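You operate a simulated robot arm through the tools that you are given. There is no shell and no other tool. Be economical: measure what you need, move in short steps, check, and stop when the job is done.

The job below is to be done with a simulated robot arm. You get a single attempt, and the scene is never put back.

## Task
Fetch the grey tape reel and set it on top of the blue square patch. Then take the short white cup and leave it on the folded orange sheet. Then put the white coil of rope on the top of the valve bench. Then put the hand brush on the top of the grey parts bench away on the bare end of the trestle table. Then take the roll of blue tape on the top of the valve bench and put it away on the right middle shelf of the tall rack. Then fetch the white ring nut and set it on top of the roll of grey tape on the top of the valve bench. Then put the grey round patch on the top of the patch press bench away on the top of the narrow wooden bench. Then lift the lid of the small green box open. Do these in the order given. Set down upright: short white cup.

The check looks at the end state, three seconds after you hand in, the way a careful person would. Anything else that was tipped, shoved, dropped, spilled or broken makes it a failure. Lids that push on must go on centred and level and be pressed home; caps that screw on are set level and turned clockwise until they are tight. Flat cloth is picked up by pressing the open fingertips on it (5 to 10 N) and closing them slowly along it; thin cloth reads only 2 to 8 mm in the jaws.

## Robot
A 7-joint arm with a fingered hand on a trunk, on a base that drives. Base frame: it is fixed to the floor where the robot stands at the start and does not move with it; the origin is under the middle of the robot, x ahead of it, y to its left, z up. Readings come in m, rad, newtons and seconds.
With the tool pointing down near the work surface it reaches from about 0.18 to 0.64 m from the robot's upright axis, wherever it stands. Its first joint turns from -2.007 to 2.007 rad. Places, roughly: bare end of the trestle table [8.3, -2.2, 0.6]; blue square patch (10x10x3 cm) [0.7, 0.3, 0.6]; folded orange sheet (24x18x3 cm) [9.4, -4.4, 0.8]; grey round patch (9x9x3 cm) [7.6, -5, 0.8]; grey tape reel (8x8x4 cm) [0.5, -0.2, 0.6]; hand brush (12x5x9 cm) [9.4, -4.1, 0.8]; lid of the small green box [2.1, -4.3, 0.9]; right middle shelf of the tall rack (38x20 cm) [-1.72, 1.8, 1.28]; roll of blue tape (8x8x5 cm) [9.5, -5, 0.8]; roll of grey tape (10x10x5 cm) [8.7, -5.4, 0.8]; short white cup (9x9x9 cm) [9.2, -4.2, 0.8]; top of the narrow wooden bench [2.3, -4.3, 0.8]; top of the valve bench [9.3, -5.2, 0.8]; white coil of rope (12x4x12 cm) [9.1, -4.4, 0.8]; white ring nut (6x6x2 cm) [8.9, -5, 0.8]. Payload 3.1 kg.
The TCP is the grasp point between the finger pads, 0.022 m short of the fingertips. In the tool frame z runs along the fingers and y along their closing line. Largest opening 0.112 m; the body of the gripper starts 0.06 m behind the TCP. The gripper is a hand of 3 fingers: y runs from the thumb to the fingers, the wrist lies at [0, 0, -0.218] in the tool frame, and closing takes about 1.5 s.
Orientation is that of the tool frame in the base frame, as a unit quaternion [x, y, z, w]. With the fingers straight down and closing along the base's y, the tool's x points along the base's -x, its y along +y and its z along -z.

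## Interface
- The arm moves only by the tool move_arm. Its argument "moves" is a list of rows, each an object (a shift or turn left out is 0, a gripper value left out holds the last) with "travel": the shift along the base's x, y, z in units of 150 mm (1.0 is 150 mm), a list of three; "dr": the turn, a rotation vector about the base's x, y, z in units of 45 degrees (1.0 is 45 degrees), a list of three; "jaw": the finger opening in m, from 0 to 0.112. In form: [{"travel": [x, y, z], "dr": [ax, ay, az], "jaw": jaw}, ...]. A call has 1 to 20 rows; each row is the pose to reach, as a shift and turn from the pose commanded when the call began. A call with a number of a shift or a turn outside -1 to 1 is refused whole. Each row takes 0.2 s and may step no farther than 0.05 m and 0.15 rad from the row before; otherwise, or with a gripper value out of range, the whole call is refused. A pose out of reach is approached as far as the arm can. The call stops where the force on the tool passes 40 N (or 10 N more than at its start, if that is more) or the arm is blocked; 0.2 s more then pass. Each finger travels about 0.108 m/s and halts on what it meets, pressing with about 31 N; the grip force reading is that of the motor and also rises with nothing between the fingers. The clock runs only during rows and for 0.2 s after the last one: add rows that repeat a pose to give the fingers time. It gives the time, the measured TCP pose, the force on the tool (base axes), the opening and the grip force at its end, in the units of the frame above (readings bear some noise), with the torque about the TCP (base axes, N m) and any sound that the robot's microphone picked up, and new pictures: "pictures" is both (left out), scene, wrist or none.
- Cameras (640 x 400 px; columns grow to the right, rows downward): "scene" is now at [0.0125, 0.1461, 1.4366]; the picture's right is [-0.12, -0.99, 0.00], its down [-0.79, 0.10, -0.60] and it looks along [0.60, -0.07, -0.80] (base axes); focal length 254 px, centre (320, 200). "wrist" rides on the gripper at [0.066, 0.003, -0.08] in the tool frame; the picture's right is [-0.05, 1.00, 0.00], its down [-0.77, -0.04, -0.64] and it looks along [-0.64, -0.03, 0.77] (tool axes); focal length 275 px, centre (320, 200).
- slide_trunk(by): slides the trunk up (or, below 0, down) by that many m; the arm and the scene camera ride with it, the base frame stays. It gives what a move gives, with no picture.
- steer(legs): drives the robot by 1 to 6 legs, each [ahead, left, turn to the left] in m, m and rad, along the robot's own axes; the way and the turn of a leg run together, so that a leg with both is an arc; at most 1.5 m and 3.142 rad a leg. The arm and the cameras ride along, it lands a little off, and it stops where it bumps. It gives what a move gives, and a new picture of the scene camera.
- preshape(shape): the hand has 3 fingers and takes this shape, open, in about a second: jaw (thumb against the fingers, like two jaws); tri (thumb and two fingers); tip (a fingertip pinch); poke (one finger out to press); point (the index stretched); flat (the hand flat); cup (the hand cupped); fist (a fist). The gripper value then closes the fingers along that shape, each until it touches; the sizes above hold for jaw. It gives what a move gives, with no picture.
- pan_tilt(pan, tilt): turns the head with the scene camera to pan (to the left, within 2.705 rad either way) and tilt (down, from -0.506 to 1.204), counted from straight ahead of the robot. It gives what a move gives, and a new picture of the scene camera.
- locate(camera, pixels): for up to 12 pixels [column, row] of the newest picture of that camera ("zoom" is the newest enlarged one), the place [x, y, z] in the base frame of the surface seen there, good to about 0.002 m. The clock stands still meanwhile.
- enlarge(camera, box): a new picture of the part [left, top, right, bottom] of that camera's present view, enlarged. The clock stands still meanwhile.
- hand_in(): hands the job in; it is judged then, once.

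Go step by step. Measure first, check grasps and placings, and put right what went wrong. The budget is 145 turns and 260 pictures, counting those below and the enlarged ones. Unless the task says otherwise, let go and move clear before handing in, and close with one line.

The tools are called by a JSON object that holds its "op" and its "data". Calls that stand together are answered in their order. move_arm: Moves the arm, as the interface text tells. Its arguments: {"type":"object","properties":{"moves":{"type":"array"},"pictures":{"type":"string","enum":["both","scene","wrist","none"]}},"required":["moves"]} The other tools are called the same way: slide_trunk (by) slides the trunk up or down; preshape (shape) gives the hand a shape; steer (legs) drives the base; pan_tilt (pan, tilt) turns the head that bears the scene camera; locate (camera, pixels) gives the place of the surface under pixels of a picture; enlarge (camera, box) takes an enlarged picture of a part of a camera's view; hand_in () hands the job in.

At the start:

```text
time_s: 0.0
position: [0.2856, 0.1043, 0.9135]
tcp_rot: [0.0, 1.0, 0.0, 0.0]
ft_force: [0.6, -0.1, -0.1]
torque: [-0.02, -0.02, 0.0]
grip_width: 0.112
finger_force: 0.2
shape: jaw
trunk travel left (down, up): [-0.575, 0.415]
robot x, y, heading: [-0.0015, -0.0, -0.003]
head pan, tilt: [-0.119, 0.923]
```

scene: 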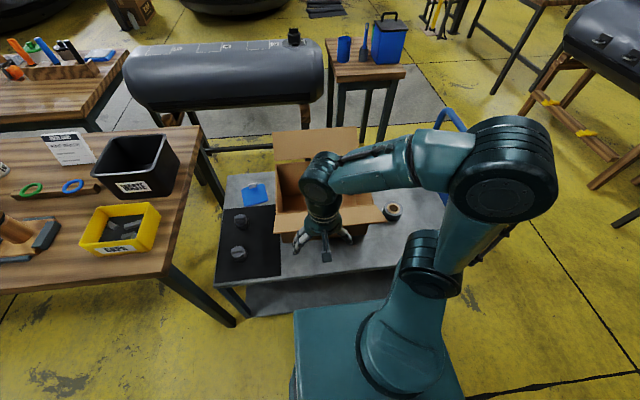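
wrist: 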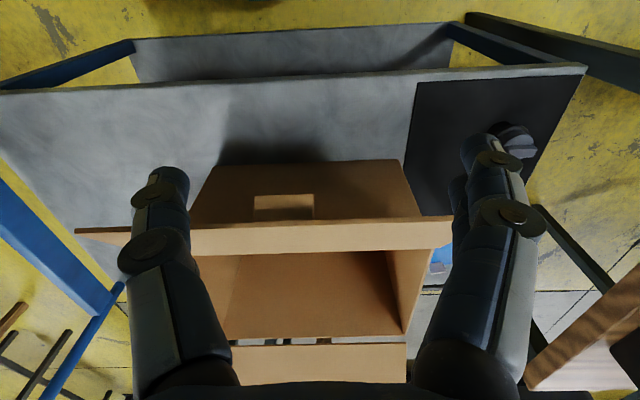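

The tape reel appears at about (393,211) and the blue patch at about (254,193). I'll enlarge the view and measure both.

{"op": "enlarge", "data": {"camera": "scene", "box": [200, 110, 440, 300]}}

{"op": "locate", "data": {"camera": "scene", "pixels": [[393, 211], [388, 205], [400, 205], [393, 204], [393, 217], [254, 193], [246, 188], [265, 200], [240, 221], [238, 252], [350, 270], [420, 240]]}}

```text
2.11 times, centred on (320, 205) of scene
```

zoom: 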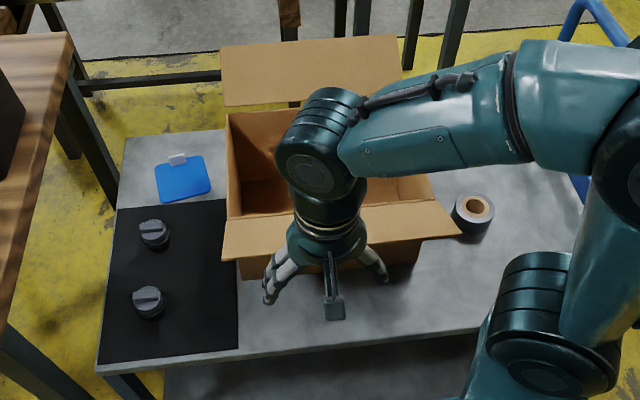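

```text
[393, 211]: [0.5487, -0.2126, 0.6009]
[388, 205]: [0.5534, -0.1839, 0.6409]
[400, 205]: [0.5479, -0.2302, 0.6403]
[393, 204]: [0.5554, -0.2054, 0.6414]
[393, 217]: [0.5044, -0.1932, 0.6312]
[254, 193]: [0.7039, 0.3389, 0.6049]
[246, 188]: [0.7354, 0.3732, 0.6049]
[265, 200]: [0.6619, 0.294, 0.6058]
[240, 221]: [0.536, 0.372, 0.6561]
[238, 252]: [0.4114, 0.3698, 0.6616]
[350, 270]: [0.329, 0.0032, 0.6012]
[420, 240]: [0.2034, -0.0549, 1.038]
```

The reel stands about 4 cm tall near (0.535,-0.207), and the patch is nearly flat. Next I'll measure the box flaps and get finer reel and patch centres from the zoom.

{"op": "locate", "data": {"camera": "zoom", "pixels": [[455, 208], [492, 208], [474, 197], [474, 229], [178, 160], [156, 175], [207, 162], [211, 190], [158, 201], [445, 215], [230, 235], [225, 100]]}}

{"op": "locate", "data": {"camera": "wrist", "pixels": [[90, 232], [440, 230], [290, 240], [290, 180], [300, 345], [400, 390], [420, 300], [500, 85]]}}

```text
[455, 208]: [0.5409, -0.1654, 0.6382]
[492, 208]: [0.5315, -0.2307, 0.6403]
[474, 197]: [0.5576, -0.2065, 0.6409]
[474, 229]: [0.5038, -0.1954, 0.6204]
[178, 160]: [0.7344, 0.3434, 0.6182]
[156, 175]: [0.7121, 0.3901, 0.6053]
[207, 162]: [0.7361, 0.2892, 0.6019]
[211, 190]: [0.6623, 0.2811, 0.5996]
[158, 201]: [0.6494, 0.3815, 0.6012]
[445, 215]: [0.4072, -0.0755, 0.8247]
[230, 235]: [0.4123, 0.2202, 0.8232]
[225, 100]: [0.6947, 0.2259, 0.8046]
```

```text
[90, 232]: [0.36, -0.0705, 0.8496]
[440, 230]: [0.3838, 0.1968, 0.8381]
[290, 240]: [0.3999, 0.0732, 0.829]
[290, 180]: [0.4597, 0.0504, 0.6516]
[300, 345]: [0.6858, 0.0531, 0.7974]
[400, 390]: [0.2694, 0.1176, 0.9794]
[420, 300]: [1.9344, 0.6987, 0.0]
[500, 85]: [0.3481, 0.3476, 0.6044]
```

The box rises to about 0.83–0.85 between y −0.08 and 0.22. The patch at (0.69,0.335) is beyond reach from here, so I need to know how much free room the base has. I'll measure the bench edges.

{"op": "locate", "data": {"camera": "scene", "pixels": [[165, 278], [203, 128], [216, 285], [228, 176], [235, 323], [300, 300], [400, 262], [270, 310], [180, 300], [10, 292], [100, 283]]}}

{"op": "pan_tilt", "data": {"pan": 0.3, "tilt": 1.1}}

```text
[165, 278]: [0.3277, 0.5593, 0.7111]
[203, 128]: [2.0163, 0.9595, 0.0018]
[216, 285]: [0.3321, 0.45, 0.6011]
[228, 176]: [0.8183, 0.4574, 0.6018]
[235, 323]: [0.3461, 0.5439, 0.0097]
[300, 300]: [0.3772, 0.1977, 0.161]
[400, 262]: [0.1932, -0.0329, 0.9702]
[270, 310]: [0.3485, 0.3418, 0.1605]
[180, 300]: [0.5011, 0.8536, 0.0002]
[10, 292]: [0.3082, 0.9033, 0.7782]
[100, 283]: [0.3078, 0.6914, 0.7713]
```

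```text
time_s: 0.9
position: [0.2851, 0.1047, 0.9124]
tcp_rot: [0.0, 1.0, 0.0, 0.0]
ft_force: [-0.3, 0.4, 0.0]
torque: [0.01, -0.01, 0.0]
grip_width: 0.112
finger_force: 0.2
shape: jaw
trunk travel left (down, up): [-0.575, 0.415]
robot x, y, heading: [-0.002, 0.0012, 0.001]
head pan, tilt: [0.3, 1.1]
```

scene: 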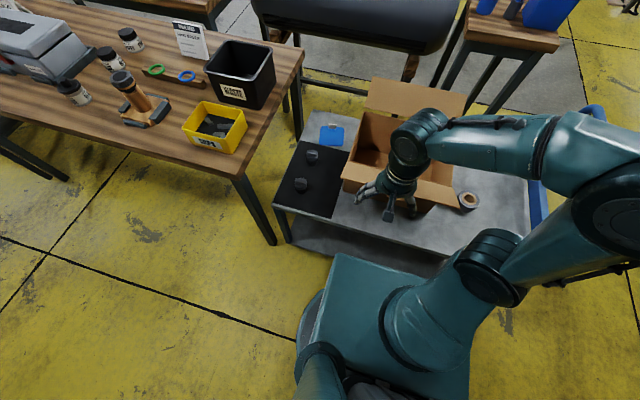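

The floor to the left is clear and the bench fronts sit at x≈0.31–0.33. I'll measure the base's extent before driving.

{"op": "locate", "data": {"camera": "scene", "pixels": [[338, 256], [305, 365], [318, 295], [430, 262], [400, 252], [305, 300]]}}

```text
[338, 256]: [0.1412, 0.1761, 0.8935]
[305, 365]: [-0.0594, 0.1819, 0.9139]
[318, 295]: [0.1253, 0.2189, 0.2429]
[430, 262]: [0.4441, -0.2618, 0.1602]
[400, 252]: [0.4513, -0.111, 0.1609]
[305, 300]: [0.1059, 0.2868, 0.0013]
```

The base radius is about 0.25, leaving little room ahead. I'll slide right 0.2 m so the reel is straight ahead, clear of the box flap.

{"op": "steer", "data": {"legs": [[0, -0.2, 0]]}}

```text
time_s: 2.5
position: [0.2858, -0.0951, 0.9133]
tcp_rot: [-0.001, 1.0, 0.0, 0.0]
ft_force: [0.4, -0.5, -0.8]
torque: [0.02, 0.01, 0.0]
grip_width: 0.1121
finger_force: 0.1
shape: jaw
trunk travel left (down, up): [-0.575, 0.415]
robot x, y, heading: [-0.001, -0.2017, -0.001]
head pan, tilt: [0.3, 1.1]
```

scene: 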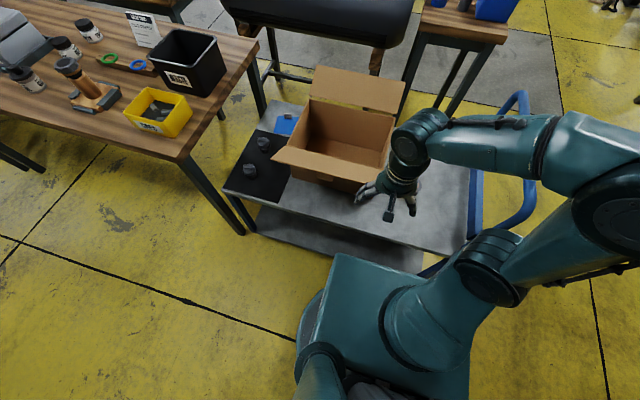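

The base moved cleanly and the hand is at (0.286,-0.095,0.913). I'll move it out toward the reel.

{"op": "move_arm", "data": {"moves": [{"travel": [0, -0.3, 0]}, {"travel": [0.1, -0.6, 0]}, {"travel": [0.4, -0.72, 0]}, {"travel": [0.7, -0.72, 0]}, {"travel": [1.0, -0.72, 0]}], "pictures": "wrist"}}

```text
time_s: 3.7
position: [0.4365, -0.1998, 0.9145]
tcp_rot: [-0.002, 1.0, 0.0, 0.001]
ft_force: [0.4, -0.3, -0.6]
torque: [0.01, 0.02, 0.0]
grip_width: 0.1122
finger_force: 0.1
shape: jaw
trunk travel left (down, up): [-0.575, 0.415]
robot x, y, heading: [0.0024, -0.2005, -0.002]
head pan, tilt: [0.3, 1.1]
```

wrist: 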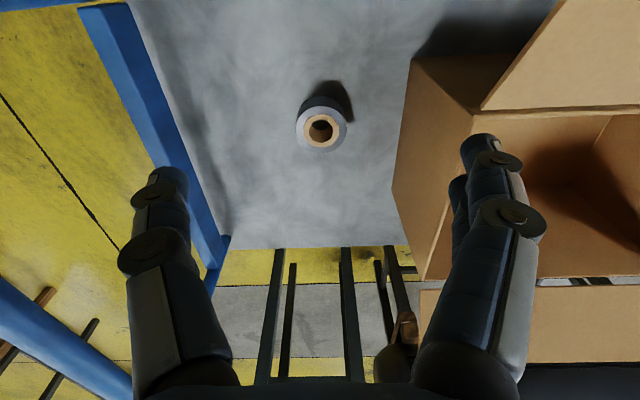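

{"op": "locate", "data": {"camera": "wrist", "pixels": [[298, 130], [346, 128], [322, 109], [322, 151], [310, 113], [336, 146], [440, 265], [400, 190]]}}

```text
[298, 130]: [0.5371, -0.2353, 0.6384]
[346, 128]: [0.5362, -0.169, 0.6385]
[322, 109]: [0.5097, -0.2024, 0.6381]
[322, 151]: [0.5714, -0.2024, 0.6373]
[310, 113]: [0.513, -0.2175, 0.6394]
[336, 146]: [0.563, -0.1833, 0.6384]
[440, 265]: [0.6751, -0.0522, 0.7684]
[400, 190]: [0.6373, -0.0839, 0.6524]
```

The reel's centre is (0.538,-0.202), with its top at 0.638. I'll move over it and descend in two parts.

{"op": "move_arm", "data": {"moves": [{"travel": [0.3, 0, 0]}, {"travel": [0.6, 0, 0]}, {"travel": [0.677, -0.013, -0.25]}, {"travel": [0.677, -0.013, -0.55]}, {"travel": [0.677, -0.013, -0.85]}, {"travel": [0.677, -0.013, -1.0]}], "pictures": "none"}}

{"op": "move_arm", "data": {"moves": [{"travel": [0, 0, -0.3]}, {"travel": [0, 0, -0.6]}, {"travel": [0, 0, -0.8]}, {"travel": [0, 0, -0.91]}, {"travel": [0, 0, -0.91]}], "pictures": "wrist"}}

```text
time_s: 5.1
position: [0.5393, -0.2016, 0.7642]
tcp_rot: [-0.002, 1.0, 0.0, 0.0]
ft_force: [0.2, -0.3, 0.8]
torque: [-0.01, -0.04, -0.01]
grip_width: 0.112
finger_force: 0.0
shape: jaw
trunk travel left (down, up): [-0.575, 0.415]
robot x, y, heading: [-0.001, -0.1997, 0.003]
head pan, tilt: [0.3, 1.1]
```

```text
time_s: 6.3
position: [0.5374, -0.2048, 0.6275]
tcp_rot: [-0.001, 1.0, 0.0, 0.0]
ft_force: [0.4, -0.5, -0.2]
torque: [-0.01, 0.04, -0.01]
grip_width: 0.1119
finger_force: 0.1
shape: jaw
trunk travel left (down, up): [-0.575, 0.415]
robot x, y, heading: [0.0024, -0.2012, 0.003]
head pan, tilt: [0.3, 1.1]
```

wrist: 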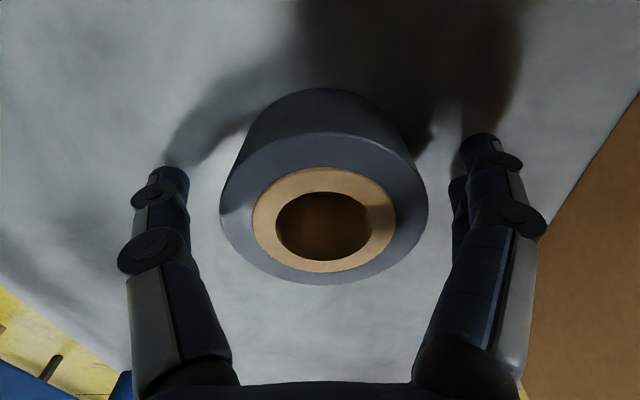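

The reel sits centred between the fingers. I'll close on it and lift slightly.

{"op": "move_arm", "data": {"moves": [{"jaw": 0.1}, {"jaw": 0.085}, {"jaw": 0.07}, {"jaw": 0.06}, {"jaw": 0.05}, {"jaw": 0.05}, {"jaw": 0.05}, {"jaw": 0.05}, {"jaw": 0.05, "travel": [0, 0, 0.2]}, {"jaw": 0.05, "travel": [0, 0, 0.5]}, {"jaw": 0.05, "travel": [0, 0, 0.8]}, {"jaw": 0.05, "travel": [0, 0, 1.0]}], "pictures": "wrist"}}

```text
time_s: 8.9
position: [0.5369, -0.2023, 0.7747]
tcp_rot: [-0.002, 1.0, 0.0, -0.001]
ft_force: [0.2, 0.5, -2.1]
torque: [-0.01, 0.01, -0.03]
grip_width: 0.0619
finger_force: 31.3
shape: jaw
trunk travel left (down, up): [-0.575, 0.415]
robot x, y, heading: [-0.0003, -0.1973, 0.002]
head pan, tilt: [0.3, 1.1]
```

wrist: 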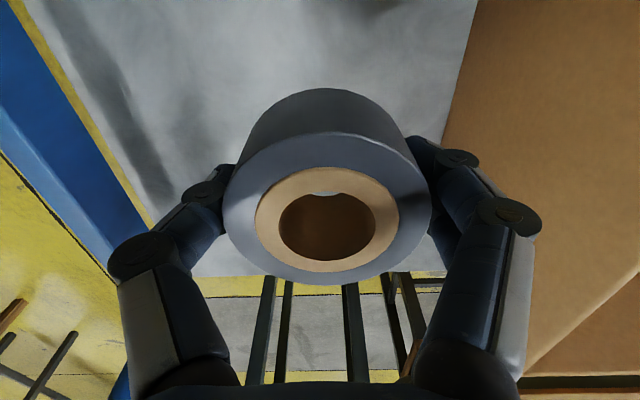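

The reel is held, with the jaw at 0.062. I'll raise it and pull it back, then drive left.

{"op": "move_arm", "data": {"moves": [{"travel": [0, 0, 0.3]}, {"travel": [0, 0, 0.6]}, {"travel": [-0.1, 0, 0.9]}, {"travel": [-0.4, 0, 1.0]}, {"travel": [-0.7, 0, 1.0]}, {"travel": [-1.0, 0, 1.0]}], "pictures": "none"}}

{"op": "move_arm", "data": {"moves": [{"travel": [-0.3, 0, 0]}, {"travel": [-0.5, 0, 0]}], "pictures": "none"}}

{"op": "steer", "data": {"legs": [[0, 0.53, 0]]}}

{"op": "pan_tilt", "data": {"pan": 0.0, "tilt": 1.1}}

```text
time_s: 10.3
position: [0.3867, -0.2042, 0.9263]
tcp_rot: [-0.001, 1.0, 0.0, 0.0]
ft_force: [0.4, 1.1, 0.2]
torque: [0.0, 0.02, 0.0]
grip_width: 0.0619
finger_force: 30.5
shape: jaw
trunk travel left (down, up): [-0.575, 0.415]
robot x, y, heading: [-0.001, -0.2005, 0.001]
head pan, tilt: [0.3, 1.1]
```

```text
time_s: 10.9
position: [0.3126, -0.2044, 0.9249]
tcp_rot: [0.001, 1.0, -0.001, 0.001]
ft_force: [-0.4, 0.0, -1.0]
torque: [-0.02, -0.01, -0.01]
grip_width: 0.0614
finger_force: 30.6
shape: jaw
trunk travel left (down, up): [-0.575, 0.415]
robot x, y, heading: [-0.0001, -0.2027, 0.004]
head pan, tilt: [0.3, 1.1]
```

```text
time_s: 13.9
position: [0.3087, 0.3253, 0.9244]
tcp_rot: [-0.008, 1.0, 0.0, 0.0]
ft_force: [0.5, 0.1, -1.1]
torque: [-0.02, 0.02, 0.03]
grip_width: 0.0616
finger_force: 30.9
shape: jaw
trunk travel left (down, up): [-0.575, 0.415]
robot x, y, heading: [-0.0017, 0.325, 0.013]
head pan, tilt: [0.3, 1.1]
```

scene: 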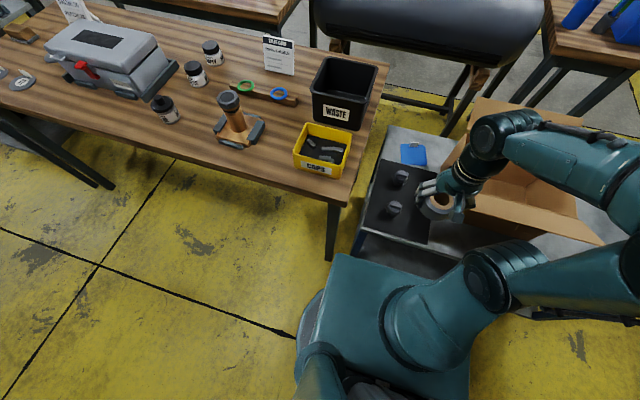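

```text
time_s: 14.7
position: [0.3083, 0.3234, 0.9249]
tcp_rot: [-0.008, 1.0, 0.0, 0.0]
ft_force: [0.5, 0.3, -1.1]
torque: [-0.02, -0.04, 0.01]
grip_width: 0.0615
finger_force: 31.3
shape: jaw
trunk travel left (down, up): [-0.575, 0.415]
robot x, y, heading: [-0.0024, 0.3219, 0.02]
head pan, tilt: [0.0, 1.1]
```

scene: 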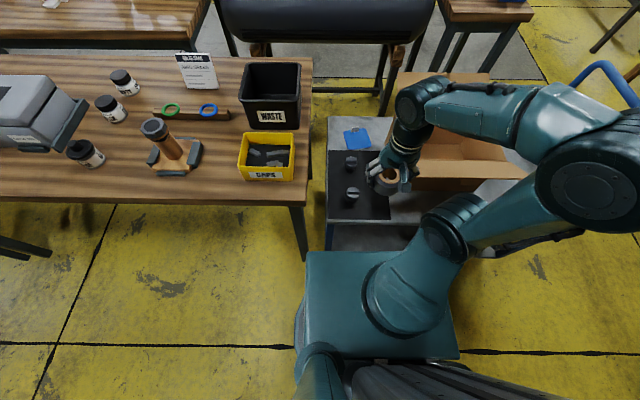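

The base is at (0,0.322) with the cart about 0.33 ahead. I'll creep ahead 0.05 and then reach out over the two knobs, which are at z 0.66.

{"op": "steer", "data": {"legs": [[0.05, 0, -0.015]]}}

{"op": "move_arm", "data": {"moves": [{"travel": [0.3, 0.03, 0]}, {"travel": [0.6, 0.05, 0]}, {"travel": [0.9, 0.07, 0]}, {"travel": [1.0, 0.07, 0]}], "pictures": "none"}}

{"op": "move_arm", "data": {"moves": [{"travel": [0.3, 0, 0]}, {"travel": [0.6, 0, 0]}], "pictures": "both"}}

```text
time_s: 15.7
position: [0.3599, 0.3191, 0.9251]
tcp_rot: [0.0, 1.0, 0.0, -0.002]
ft_force: [-0.4, 0.0, -2.2]
torque: [0.04, 0.04, 0.04]
grip_width: 0.0616
finger_force: 31.2
shape: jaw
trunk travel left (down, up): [-0.575, 0.415]
robot x, y, heading: [0.0456, 0.3208, 0.007]
head pan, tilt: [0.0, 1.1]
```

scene: 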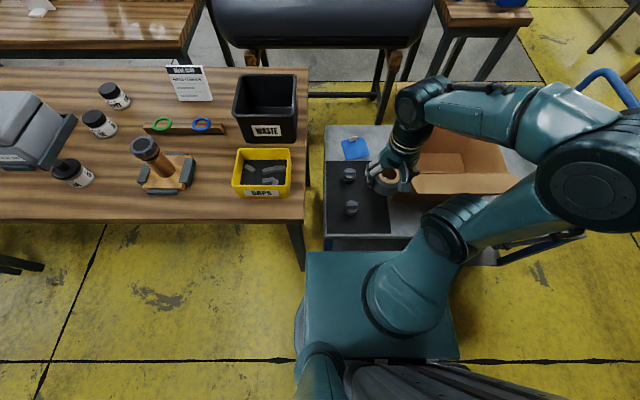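

```text
time_s: 16.7
position: [0.5083, 0.3295, 0.9252]
tcp_rot: [-0.001, 1.0, 0.0, 0.001]
ft_force: [0.8, 0.6, -1.4]
torque: [0.01, -0.02, -0.02]
grip_width: 0.0616
finger_force: 31.2
shape: jaw
trunk travel left (down, up): [-0.575, 0.415]
robot x, y, heading: [0.046, 0.3251, 0.005]
head pan, tilt: [0.0, 1.1]
```

```text
time_s: 17.3
position: [0.5967, 0.3265, 0.9236]
tcp_rot: [-0.001, 1.0, 0.001, -0.001]
ft_force: [0.2, -0.3, -0.7]
torque: [-0.01, 0.02, 0.04]
grip_width: 0.0613
finger_force: 30.8
shape: jaw
trunk travel left (down, up): [-0.575, 0.415]
robot x, y, heading: [0.0439, 0.3277, 0.004]
head pan, tilt: [0.0, 1.1]
```

scene: 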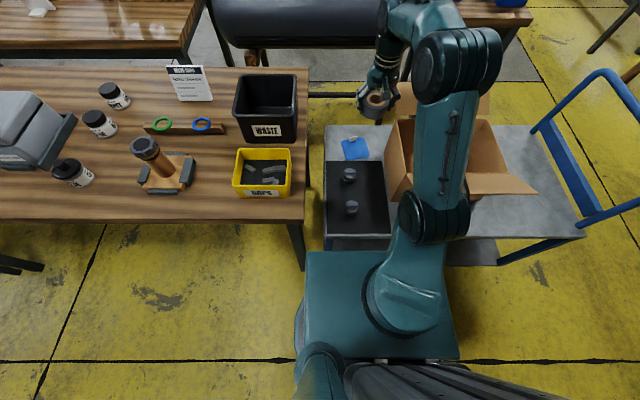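
wrist: 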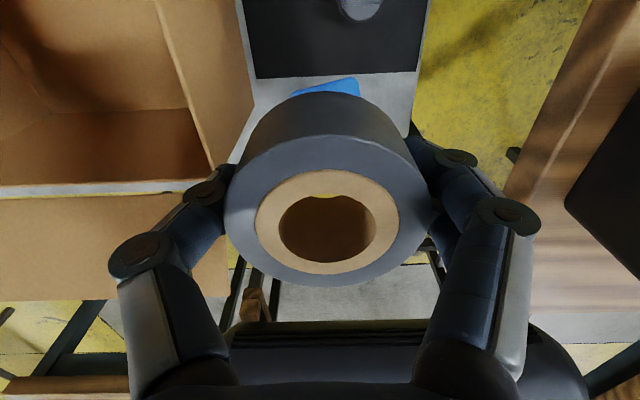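

The patch is visible at (355,149) in the scene. I'll measure its corners.

{"op": "enlarge", "data": {"camera": "scene", "box": [320, 115, 400, 165]}}

{"op": "locate", "data": {"camera": "scene", "pixels": [[343, 141], [365, 140], [369, 157], [346, 160], [354, 137], [356, 149], [386, 160], [288, 70], [240, 100]]}}

```text
8.00 times, centred on (360, 140) of scene
```

zoom: 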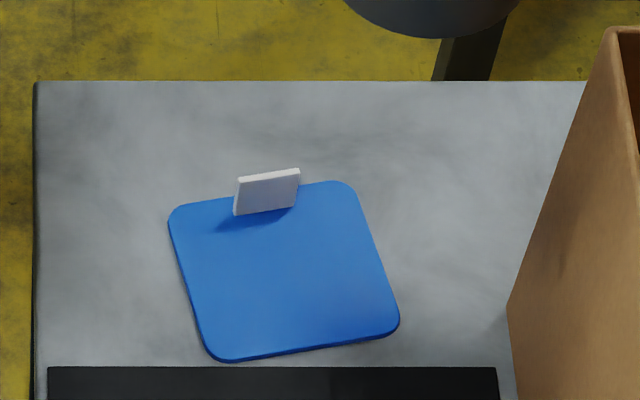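

```text
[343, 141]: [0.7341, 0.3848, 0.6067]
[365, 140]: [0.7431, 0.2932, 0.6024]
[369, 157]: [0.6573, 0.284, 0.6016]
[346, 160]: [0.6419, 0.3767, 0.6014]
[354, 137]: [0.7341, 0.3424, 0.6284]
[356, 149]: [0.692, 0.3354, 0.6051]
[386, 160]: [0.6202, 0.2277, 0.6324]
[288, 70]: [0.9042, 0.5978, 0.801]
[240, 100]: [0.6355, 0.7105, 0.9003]
```

I'll place the reel at about (0.683,0.335), in front of the tag. First I need the height of the arm links over the box.

{"op": "locate", "data": {"camera": "scene", "pixels": [[440, 100], [430, 150], [435, 220], [460, 50], [400, 20], [420, 180], [465, 180], [400, 130], [395, 175], [530, 185]]}}

```text
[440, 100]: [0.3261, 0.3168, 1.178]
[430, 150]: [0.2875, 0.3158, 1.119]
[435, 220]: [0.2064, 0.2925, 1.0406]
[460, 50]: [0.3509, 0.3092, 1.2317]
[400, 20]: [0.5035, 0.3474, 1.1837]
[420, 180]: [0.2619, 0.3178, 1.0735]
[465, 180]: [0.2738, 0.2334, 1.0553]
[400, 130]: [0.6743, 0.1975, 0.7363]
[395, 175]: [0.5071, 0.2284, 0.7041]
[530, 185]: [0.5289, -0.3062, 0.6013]
```

The links run over y 0.23–0.35, clear of the box. I'll move over the patch and descend part way.

{"op": "move_arm", "data": {"moves": [{"travel": [0.25, 0.03, -0.2]}, {"travel": [0.45, 0.06, -0.45]}, {"travel": [0.577, 0.06, -0.7]}, {"travel": [0.577, 0.06, -1.0]}], "pictures": "none"}}

{"op": "move_arm", "data": {"moves": [{"travel": [0, 0, -0.3]}, {"travel": [0, 0, -0.5]}], "pictures": "both"}}

```text
time_s: 18.3
position: [0.6865, 0.3386, 0.7745]
tcp_rot: [-0.001, 1.0, 0.0, 0.0]
ft_force: [0.7, 0.4, -1.3]
torque: [0.0, 0.0, 0.03]
grip_width: 0.0615
finger_force: 30.7
shape: jaw
trunk travel left (down, up): [-0.575, 0.415]
robot x, y, heading: [0.0445, 0.3246, 0.004]
head pan, tilt: [0.0, 1.1]
```

```text
time_s: 18.9
position: [0.6842, 0.3418, 0.6999]
tcp_rot: [0.0, 1.0, 0.0, 0.001]
ft_force: [-0.5, 0.1, -1.0]
torque: [0.01, 0.0, 0.02]
grip_width: 0.0613
finger_force: 31.6
shape: jaw
trunk travel left (down, up): [-0.575, 0.415]
robot x, y, heading: [0.0488, 0.3262, 0.002]
head pan, tilt: [0.0, 1.1]
```

scene: 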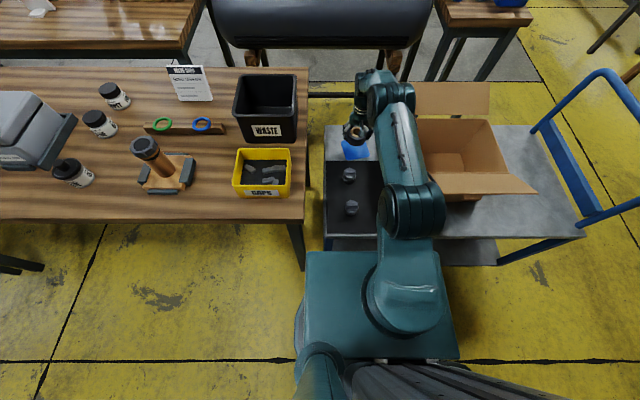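
wrist: 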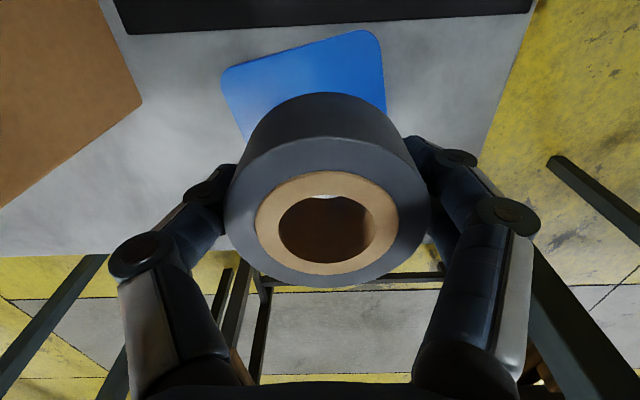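

I'm over the patch and slightly left of centre. I'll ease down to contact.

{"op": "move_arm", "data": {"moves": [{"travel": [-0.01, -0.03, -0.2]}, {"travel": [-0.01, -0.03, -0.35]}, {"travel": [-0.01, -0.03, -0.4]}, {"travel": [-0.01, -0.03, -0.43]}, {"travel": [-0.01, -0.03, -0.44]}], "pictures": "wrist"}}

```text
time_s: 20.1
position: [0.6827, 0.3347, 0.6347]
tcp_rot: [-0.001, 1.0, 0.0, 0.0]
ft_force: [0.7, 0.2, -0.5]
torque: [0.01, 0.01, 0.0]
grip_width: 0.061
finger_force: 30.9
shape: jaw
trunk travel left (down, up): [-0.575, 0.415]
robot x, y, heading: [0.046, 0.325, 0.007]
head pan, tilt: [0.0, 1.1]
```

wrist: 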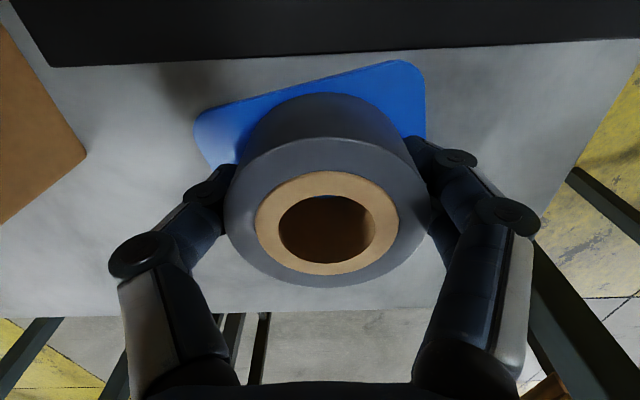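

The patch shows a thin strip in front of the reel's base, so the placement is good, but I haven't felt contact yet. I'll inch down.

{"op": "move_arm", "data": {"moves": [{"travel": [0, 0, -0.013]}, {"travel": [0, 0, -0.026]}, {"travel": [0, 0, -0.026]}], "pictures": "none"}}

```text
time_s: 20.9
position: [0.6837, 0.3348, 0.6309]
tcp_rot: [0.0, 1.0, 0.0, 0.001]
ft_force: [0.1, -0.1, -1.2]
torque: [-0.01, -0.03, 0.02]
grip_width: 0.061
finger_force: 31.1
shape: jaw
trunk travel left (down, up): [-0.575, 0.415]
robot x, y, heading: [0.0492, 0.328, 0.002]
head pan, tilt: [0.0, 1.1]
```

{"op": "move_arm", "data": {"moves": [{"travel": [0, 0, -0.015]}, {"travel": [0, 0, -0.03]}, {"travel": [0, 0, -0.03]}], "pictures": "none"}}

```text
time_s: 21.7
position: [0.6833, 0.3344, 0.629]
tcp_rot: [-0.001, 1.0, 0.001, 0.004]
ft_force: [0.9, 0.9, 19.9]
torque: [0.16, -0.02, -0.01]
grip_width: 0.0603
finger_force: 31.2
shape: jaw
trunk travel left (down, up): [-0.575, 0.415]
robot x, y, heading: [0.0477, 0.3248, 0.006]
head pan, tilt: [0.0, 1.1]
```

The reel is in contact, with about 20 N upward. I'll back off 2 mm, open the jaw and lift clear.

{"op": "move_arm", "data": {"moves": [{"travel": [0, 0, 0.012]}, {"travel": [0, 0, 0.012], "jaw": 0.07}, {"travel": [0, 0, 0.012], "jaw": 0.085}, {"travel": [0, 0, 0.012], "jaw": 0.1}, {"travel": [0, 0, 0.012], "jaw": 0.112}, {"travel": [0, 0, 0.012], "jaw": 0.112}, {"travel": [0, 0, 0.2], "jaw": 0.112}, {"travel": [0, 0, 0.5], "jaw": 0.112}, {"travel": [0, 0, 0.8], "jaw": 0.112}, {"travel": [0, 0, 1.0], "jaw": 0.112}], "pictures": "wrist"}}

{"op": "move_arm", "data": {"moves": [{"travel": [0, 0, 0.3]}, {"travel": [-0.1, 0, 0.6]}, {"travel": [-0.2, 0, 0.9]}, {"travel": [-0.5, 0, 1.0]}, {"travel": [-0.8, 0, 1.0]}, {"travel": [-1.0, 0, 1.0]}], "pictures": "scene"}}

{"op": "enlarge", "data": {"camera": "scene", "box": [320, 115, 400, 165]}}

```text
time_s: 23.9
position: [0.6836, 0.337, 0.7759]
tcp_rot: [-0.001, 1.0, 0.0, 0.0]
ft_force: [-0.1, -0.1, -0.4]
torque: [0.01, -0.03, -0.04]
grip_width: 0.1119
finger_force: 0.1
shape: jaw
trunk travel left (down, up): [-0.575, 0.415]
robot x, y, heading: [0.0466, 0.3259, 0.003]
head pan, tilt: [0.0, 1.1]
```

wrist: 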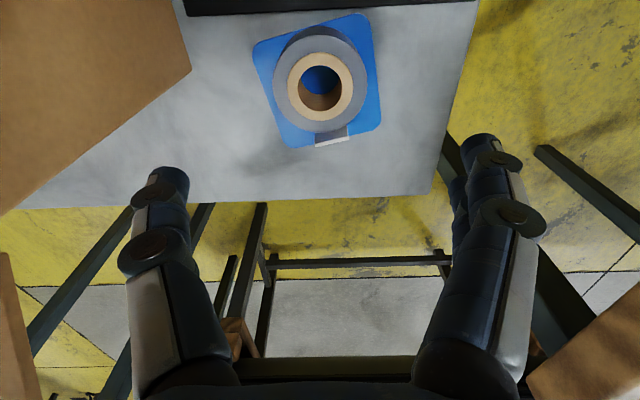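

```text
time_s: 25.3
position: [0.5314, 0.3356, 0.9275]
tcp_rot: [0.0, 1.0, -0.001, 0.001]
ft_force: [-0.9, 0.1, 0.4]
torque: [-0.05, 0.02, -0.01]
grip_width: 0.1119
finger_force: 0.1
shape: jaw
trunk travel left (down, up): [-0.575, 0.415]
robot x, y, heading: [0.0472, 0.3242, -0.002]
head pan, tilt: [0.0, 1.1]
```

scene: 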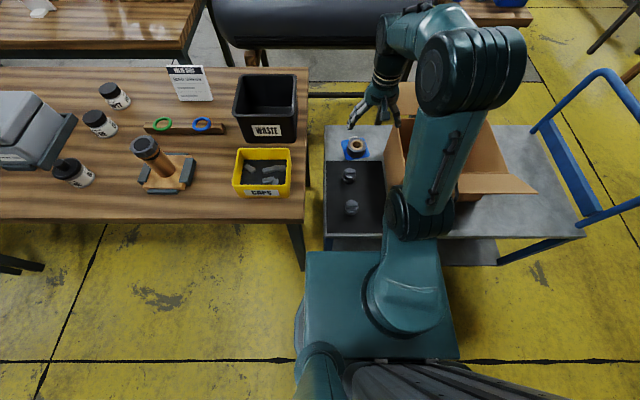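

```text
8.00 times, centred on (360, 140) of scene
```

zoom: 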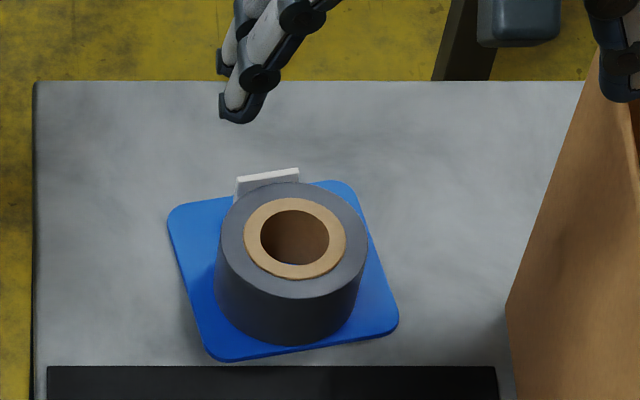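

The reel sits squarely on the patch. I'll tuck the arm, back off and survey the hall for the long drive to (9.2,-4.2).

{"op": "move_arm", "data": {"moves": [{"travel": [-0.3, 0, 0]}, {"travel": [-0.6, 0, 0]}, {"travel": [-0.9, 0, 0]}, {"travel": [-1.0, 0, 0]}], "pictures": "none"}}

{"op": "steer", "data": {"legs": [[-0.3, 0, 0]]}}

{"op": "pan_tilt", "data": {"pan": -0.5, "tilt": 0.25}}

{"op": "pan_tilt", "data": {"pan": -1.4, "tilt": 0.35}}

```text
time_s: 26.3
position: [0.3837, 0.3359, 0.9272]
tcp_rot: [0.001, 1.0, 0.0, 0.0]
ft_force: [0.0, 0.1, -0.4]
torque: [-0.01, 0.02, 0.01]
grip_width: 0.1118
finger_force: 0.0
shape: jaw
trunk travel left (down, up): [-0.575, 0.415]
robot x, y, heading: [0.0487, 0.327, -0.002]
head pan, tilt: [0.0, 1.1]
```

```text
time_s: 28.3
position: [0.0849, 0.3344, 0.9276]
tcp_rot: [0.0, 1.0, 0.0, 0.0]
ft_force: [-0.1, 0.0, -0.5]
torque: [0.0, -0.02, -0.01]
grip_width: 0.1119
finger_force: 0.0
shape: jaw
trunk travel left (down, up): [-0.575, 0.415]
robot x, y, heading: [-0.2562, 0.3234, -0.006]
head pan, tilt: [0.0, 1.1]
```

scene: 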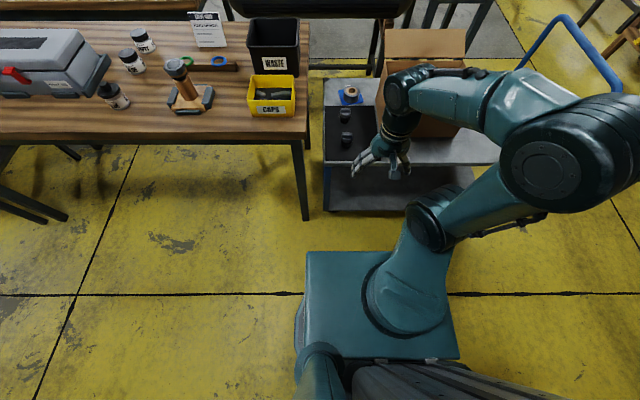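

```text
time_s: 29.5
position: [0.0835, 0.3334, 0.9268]
tcp_rot: [0.001, 1.0, 0.001, 0.0]
ft_force: [0.5, 0.2, 0.6]
torque: [0.05, 0.0, -0.01]
grip_width: 0.112
finger_force: 0.0
shape: jaw
trunk travel left (down, up): [-0.575, 0.415]
robot x, y, heading: [-0.2527, 0.3228, -0.008]
head pan, tilt: [-0.499, 0.25]
```

scene: 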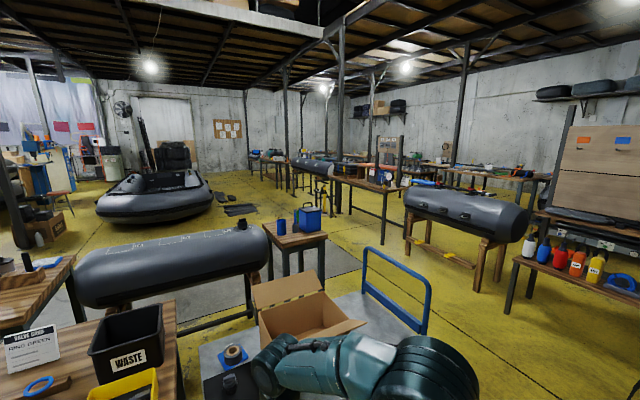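

```text
time_s: 30.7
position: [0.0846, 0.3346, 0.9271]
tcp_rot: [0.001, 1.0, -0.001, -0.001]
ft_force: [-0.1, 0.2, 0.6]
torque: [-0.01, -0.01, -0.01]
grip_width: 0.1117
finger_force: 0.0
shape: jaw
trunk travel left (down, up): [-0.575, 0.415]
robot x, y, heading: [-0.2592, 0.326, -0.001]
head pan, tilt: [-1.4, 0.351]
```

scene: 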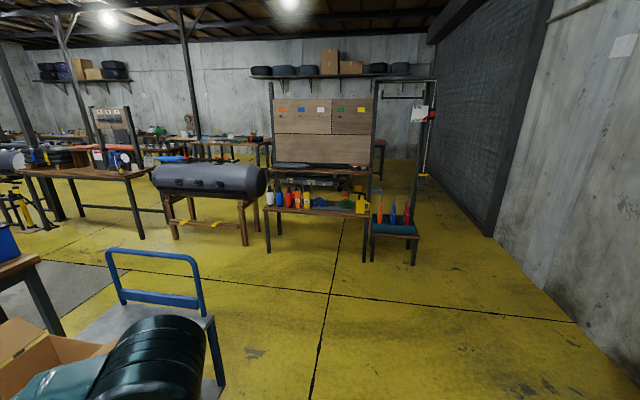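

The lane runs past the right side of the cart. I'll take the pan −0.5 view again and measure obstacles.

{"op": "pan_tilt", "data": {"pan": -0.6, "tilt": 0.25}}

{"op": "enlarge", "data": {"camera": "scene", "box": [200, 120, 520, 320]}}

```text
time_s: 31.8
position: [0.0845, 0.3344, 0.9264]
tcp_rot: [-0.001, 1.0, 0.0, 0.0]
ft_force: [0.0, -0.2, -0.1]
torque: [0.0, 0.01, -0.02]
grip_width: 0.1119
finger_force: 0.1
shape: jaw
trunk travel left (down, up): [-0.575, 0.415]
robot x, y, heading: [-0.2526, 0.3275, -0.0]
head pan, tilt: [-0.6, 0.25]
```

scene: 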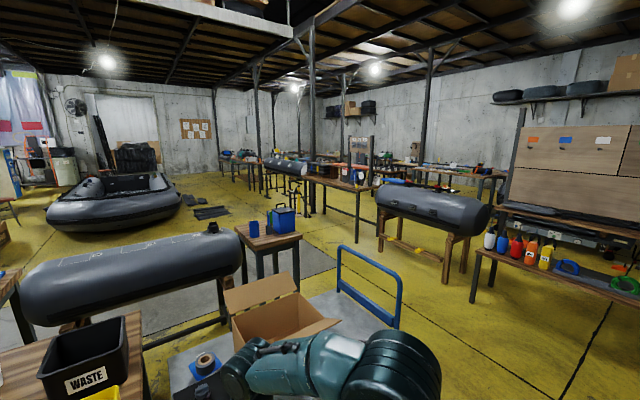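

```text
2.00 times, centred on (360, 220) of scene
```

zoom: 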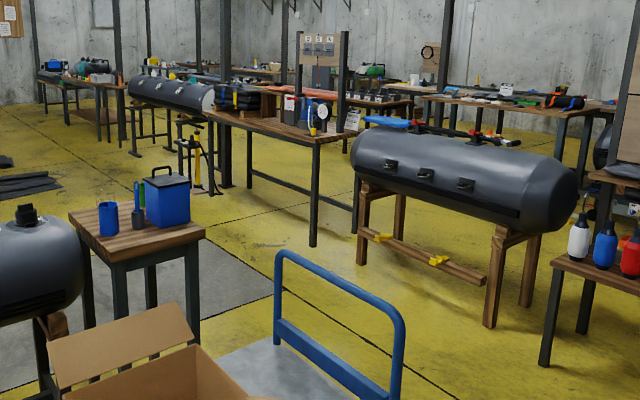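

{"op": "locate", "data": {"camera": "zoom", "pixels": [[312, 243], [362, 262], [490, 325], [195, 320], [120, 140], [215, 190], [190, 185], [545, 362], [135, 155], [65, 115], [25, 185], [100, 120]]}}

{"op": "locate", "data": {"camera": "zoom", "pixels": [[150, 200], [180, 78], [430, 92], [500, 110], [410, 100], [320, 35], [445, 60], [60, 75], [290, 75], [575, 100], [110, 75], [0, 120]]}}

```text
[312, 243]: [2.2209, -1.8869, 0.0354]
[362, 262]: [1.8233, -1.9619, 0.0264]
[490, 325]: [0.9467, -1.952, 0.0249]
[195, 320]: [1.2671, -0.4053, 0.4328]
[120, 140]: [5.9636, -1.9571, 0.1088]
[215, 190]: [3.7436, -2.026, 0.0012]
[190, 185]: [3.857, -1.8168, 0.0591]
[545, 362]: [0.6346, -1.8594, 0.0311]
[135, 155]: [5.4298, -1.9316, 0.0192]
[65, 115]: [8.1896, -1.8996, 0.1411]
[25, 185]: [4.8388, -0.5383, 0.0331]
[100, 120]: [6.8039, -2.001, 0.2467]
```

```text
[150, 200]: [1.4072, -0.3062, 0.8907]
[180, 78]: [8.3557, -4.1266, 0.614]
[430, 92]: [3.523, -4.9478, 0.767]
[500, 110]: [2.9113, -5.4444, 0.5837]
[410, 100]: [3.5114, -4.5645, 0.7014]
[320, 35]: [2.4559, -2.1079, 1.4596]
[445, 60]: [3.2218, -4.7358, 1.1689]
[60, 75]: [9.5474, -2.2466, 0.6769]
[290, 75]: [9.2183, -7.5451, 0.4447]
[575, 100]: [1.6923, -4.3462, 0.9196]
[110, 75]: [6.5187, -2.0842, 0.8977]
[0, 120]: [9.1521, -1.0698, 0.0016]
```

The first row stands at y≈−1.85 to −2.3, and the lane at y≈−1.15 is clear. I'll drive there and go east.

{"op": "steer", "data": {"legs": [[0, -1.48, 0], [1.5, 0, 0], [1.5, 0, 0]]}}

```text
time_s: 53.1
position: [3.0764, -1.0708, 0.9268]
tcp_rot: [-0.008, 1.0, 0.0, -0.001]
ft_force: [-0.1, -0.1, -0.2]
torque: [0.03, -0.01, -0.02]
grip_width: 0.1117
finger_force: 0.0
shape: jaw
trunk travel left (down, up): [-0.575, 0.415]
robot x, y, heading: [2.7365, -1.0843, 0.016]
head pan, tilt: [-0.6, 0.25]
```

scene: 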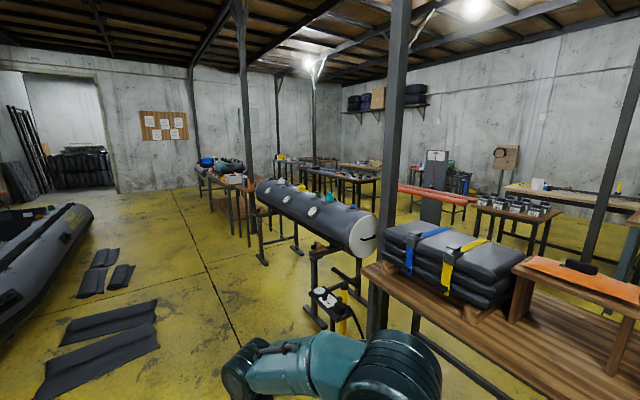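

The lane ahead is clear between the mats and the benches. I'll continue east.

{"op": "steer", "data": {"legs": [[1.5, 0, -0.016], [1.5, 0, 0], [1.5, 0, 0]]}}

{"op": "pan_tilt", "data": {"pan": -1.2, "tilt": 0.35}}

```text
time_s: 64.5
position: [5.4038, -1.0728, 0.9254]
tcp_rot: [-0.002, 1.0, 0.0, -0.002]
ft_force: [0.8, -0.9, -0.2]
torque: [0.02, 0.09, -0.03]
grip_width: 0.1121
finger_force: 0.0
shape: jaw
trunk travel left (down, up): [-0.575, 0.415]
robot x, y, heading: [5.0612, -1.0842, 0.0]
head pan, tilt: [-0.6, 0.25]
stopped in leg 2: the robot was blocked; the commanded pose is now the measured one
```

scene: 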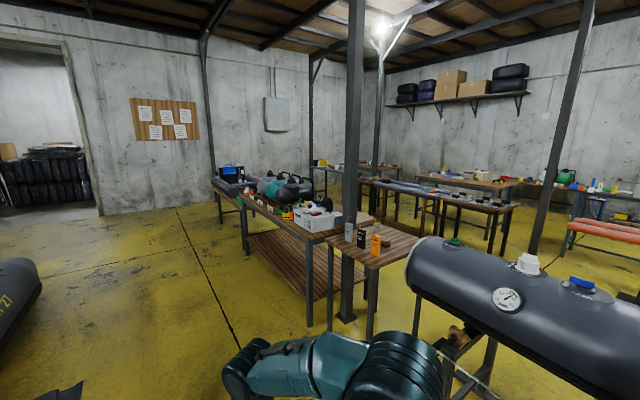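

```text
time_s: 65.5
position: [5.3976, -1.0725, 0.929]
tcp_rot: [-0.002, 1.0, 0.0, 0.002]
ft_force: [-0.6, 0.6, 0.0]
torque: [-0.01, 0.0, -0.02]
grip_width: 0.1122
finger_force: 0.1
shape: jaw
trunk travel left (down, up): [-0.575, 0.415]
robot x, y, heading: [5.0623, -1.0802, -0.001]
head pan, tilt: [-1.201, 0.351]
```

scene: 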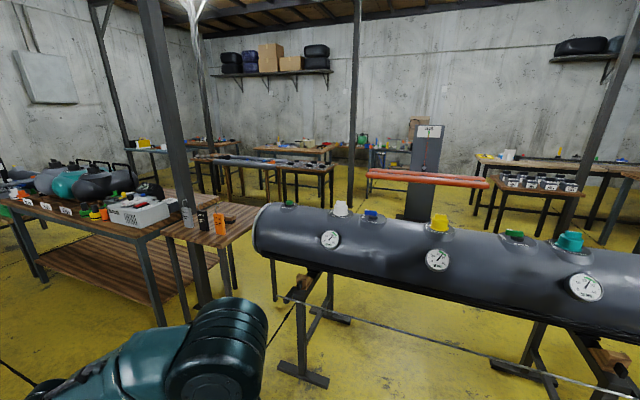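

I was blocked at x=5.06, probably by something low on the floor ahead-left. I'll look down.

{"op": "pan_tilt", "data": {"pan": 0.3, "tilt": 0.9}}

```text
time_s: 67.1
position: [5.3984, -1.0725, 0.928]
tcp_rot: [-0.002, 1.0, 0.0, 0.001]
ft_force: [-0.4, 0.0, -0.4]
torque: [-0.04, -0.01, 0.02]
grip_width: 0.1119
finger_force: 0.1
shape: jaw
trunk travel left (down, up): [-0.575, 0.415]
robot x, y, heading: [5.0602, -1.0852, 0.003]
head pan, tilt: [0.3, 0.901]
```

scene: 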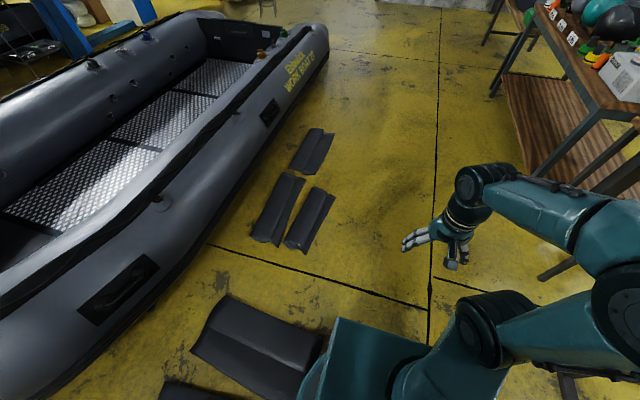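

{"op": "locate", "data": {"camera": "scene", "pixels": [[322, 337], [300, 370], [228, 294], [192, 345], [333, 205], [300, 250], [325, 130], [318, 165], [545, 278], [525, 170], [492, 95], [310, 395]]}}

{"op": "pan_tilt", "data": {"pan": -0.9, "tilt": 0.8}}

```text
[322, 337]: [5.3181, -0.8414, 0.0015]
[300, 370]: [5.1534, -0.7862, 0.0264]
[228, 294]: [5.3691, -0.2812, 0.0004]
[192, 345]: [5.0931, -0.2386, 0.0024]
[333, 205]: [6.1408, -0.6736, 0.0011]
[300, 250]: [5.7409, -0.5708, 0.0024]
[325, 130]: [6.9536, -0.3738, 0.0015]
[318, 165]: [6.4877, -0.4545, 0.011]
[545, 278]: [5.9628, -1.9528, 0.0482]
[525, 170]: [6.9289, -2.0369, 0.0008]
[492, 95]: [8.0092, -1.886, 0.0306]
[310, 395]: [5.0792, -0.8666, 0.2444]
```

```text
time_s: 68.5
position: [5.3972, -1.0731, 0.9289]
tcp_rot: [-0.002, 1.0, 0.0, 0.002]
ft_force: [0.4, -1.4, -0.3]
torque: [-0.04, 0.0, -0.01]
grip_width: 0.1119
finger_force: 0.1
shape: jaw
trunk travel left (down, up): [-0.575, 0.415]
robot x, y, heading: [5.0643, -1.084, 0.008]
head pan, tilt: [-0.901, 0.799]
```

scene: 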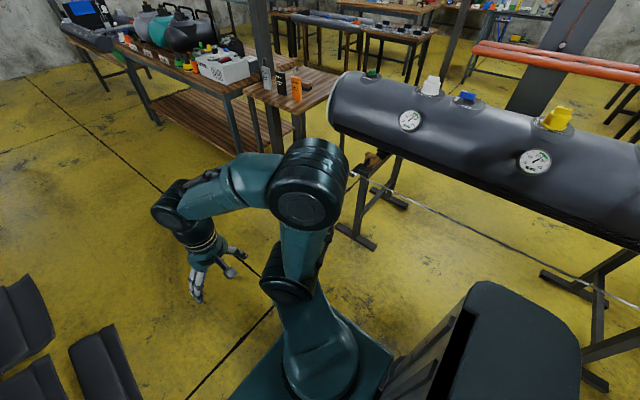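

A mat corner at about (5.2,-0.83) touches the base. I'll slide right 0.2 m and continue east.

{"op": "steer", "data": {"legs": [[0, -0.2, 0], [1.3, 0, 0], [1.4, 0, 0]]}}

{"op": "pan_tilt", "data": {"pan": -0.9, "tilt": 0.4}}

```text
time_s: 82.9
position: [8.1127, -1.3512, 0.9282]
tcp_rot: [0.002, 1.0, 0.0, 0.002]
ft_force: [0.5, 0.0, 0.0]
torque: [0.01, -0.01, 0.03]
grip_width: 0.1119
finger_force: 0.1
shape: jaw
trunk travel left (down, up): [-0.575, 0.415]
robot x, y, heading: [7.7757, -1.362, -0.007]
head pan, tilt: [-0.901, 0.799]
```

scene: 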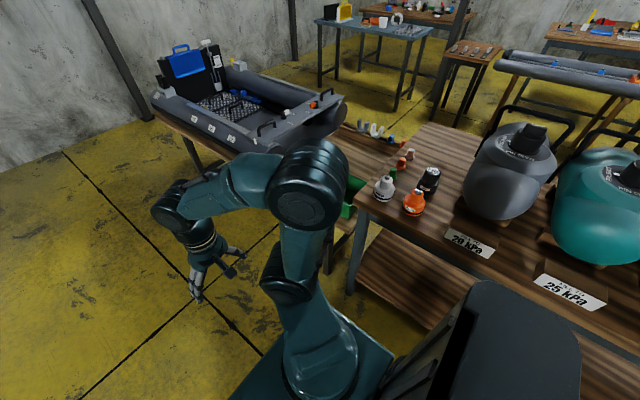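

```text
time_s: 83.8
position: [8.1141, -1.3527, 0.9276]
tcp_rot: [0.003, 1.0, 0.0, 0.002]
ft_force: [0.4, 0.5, 0.0]
torque: [-0.03, -0.01, 0.01]
grip_width: 0.1118
finger_force: 0.1
shape: jaw
trunk travel left (down, up): [-0.575, 0.415]
robot x, y, heading: [7.7794, -1.3605, -0.007]
head pan, tilt: [-0.901, 0.4]
```

scene: 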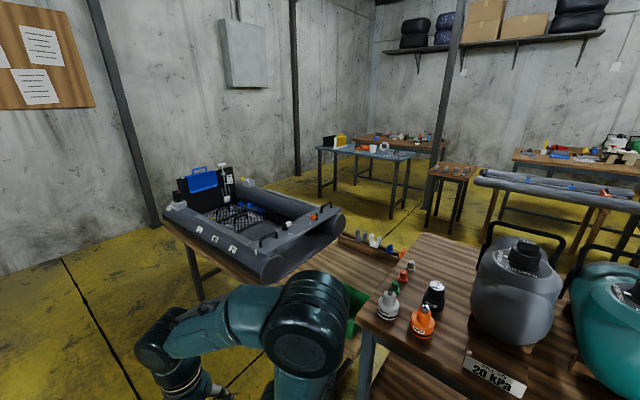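

The grey-blue parts bench is at (365,155), with the valve bench behind it. I'll enlarge and find a route.

{"op": "enlarge", "data": {"camera": "scene", "box": [160, 100, 480, 300]}}

{"op": "locate", "data": {"camera": "scene", "pixels": [[200, 298], [320, 148], [412, 156], [391, 218], [320, 196], [430, 225], [295, 178], [158, 225], [60, 270], [475, 172], [350, 230], [380, 255]]}}

```text
2.00 times, centred on (320, 200) of scene
```

zoom: 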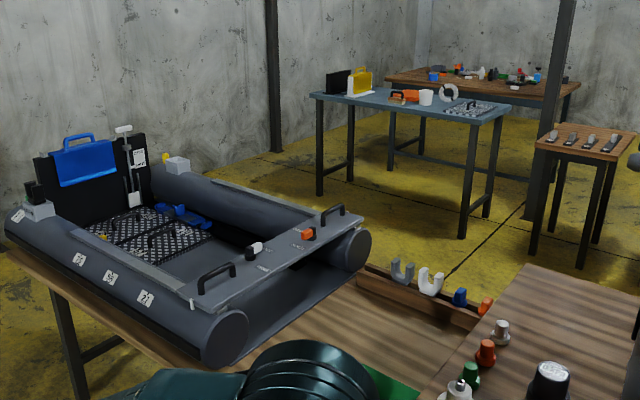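

```text
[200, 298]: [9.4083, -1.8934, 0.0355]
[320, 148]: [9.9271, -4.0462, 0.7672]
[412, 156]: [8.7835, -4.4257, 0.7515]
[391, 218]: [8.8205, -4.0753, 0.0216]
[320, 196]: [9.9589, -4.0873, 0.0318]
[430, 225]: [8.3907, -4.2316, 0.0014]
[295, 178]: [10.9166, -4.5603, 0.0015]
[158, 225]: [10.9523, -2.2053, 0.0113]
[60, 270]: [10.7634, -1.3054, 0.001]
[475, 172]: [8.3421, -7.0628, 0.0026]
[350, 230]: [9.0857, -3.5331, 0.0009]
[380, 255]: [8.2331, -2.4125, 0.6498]
```

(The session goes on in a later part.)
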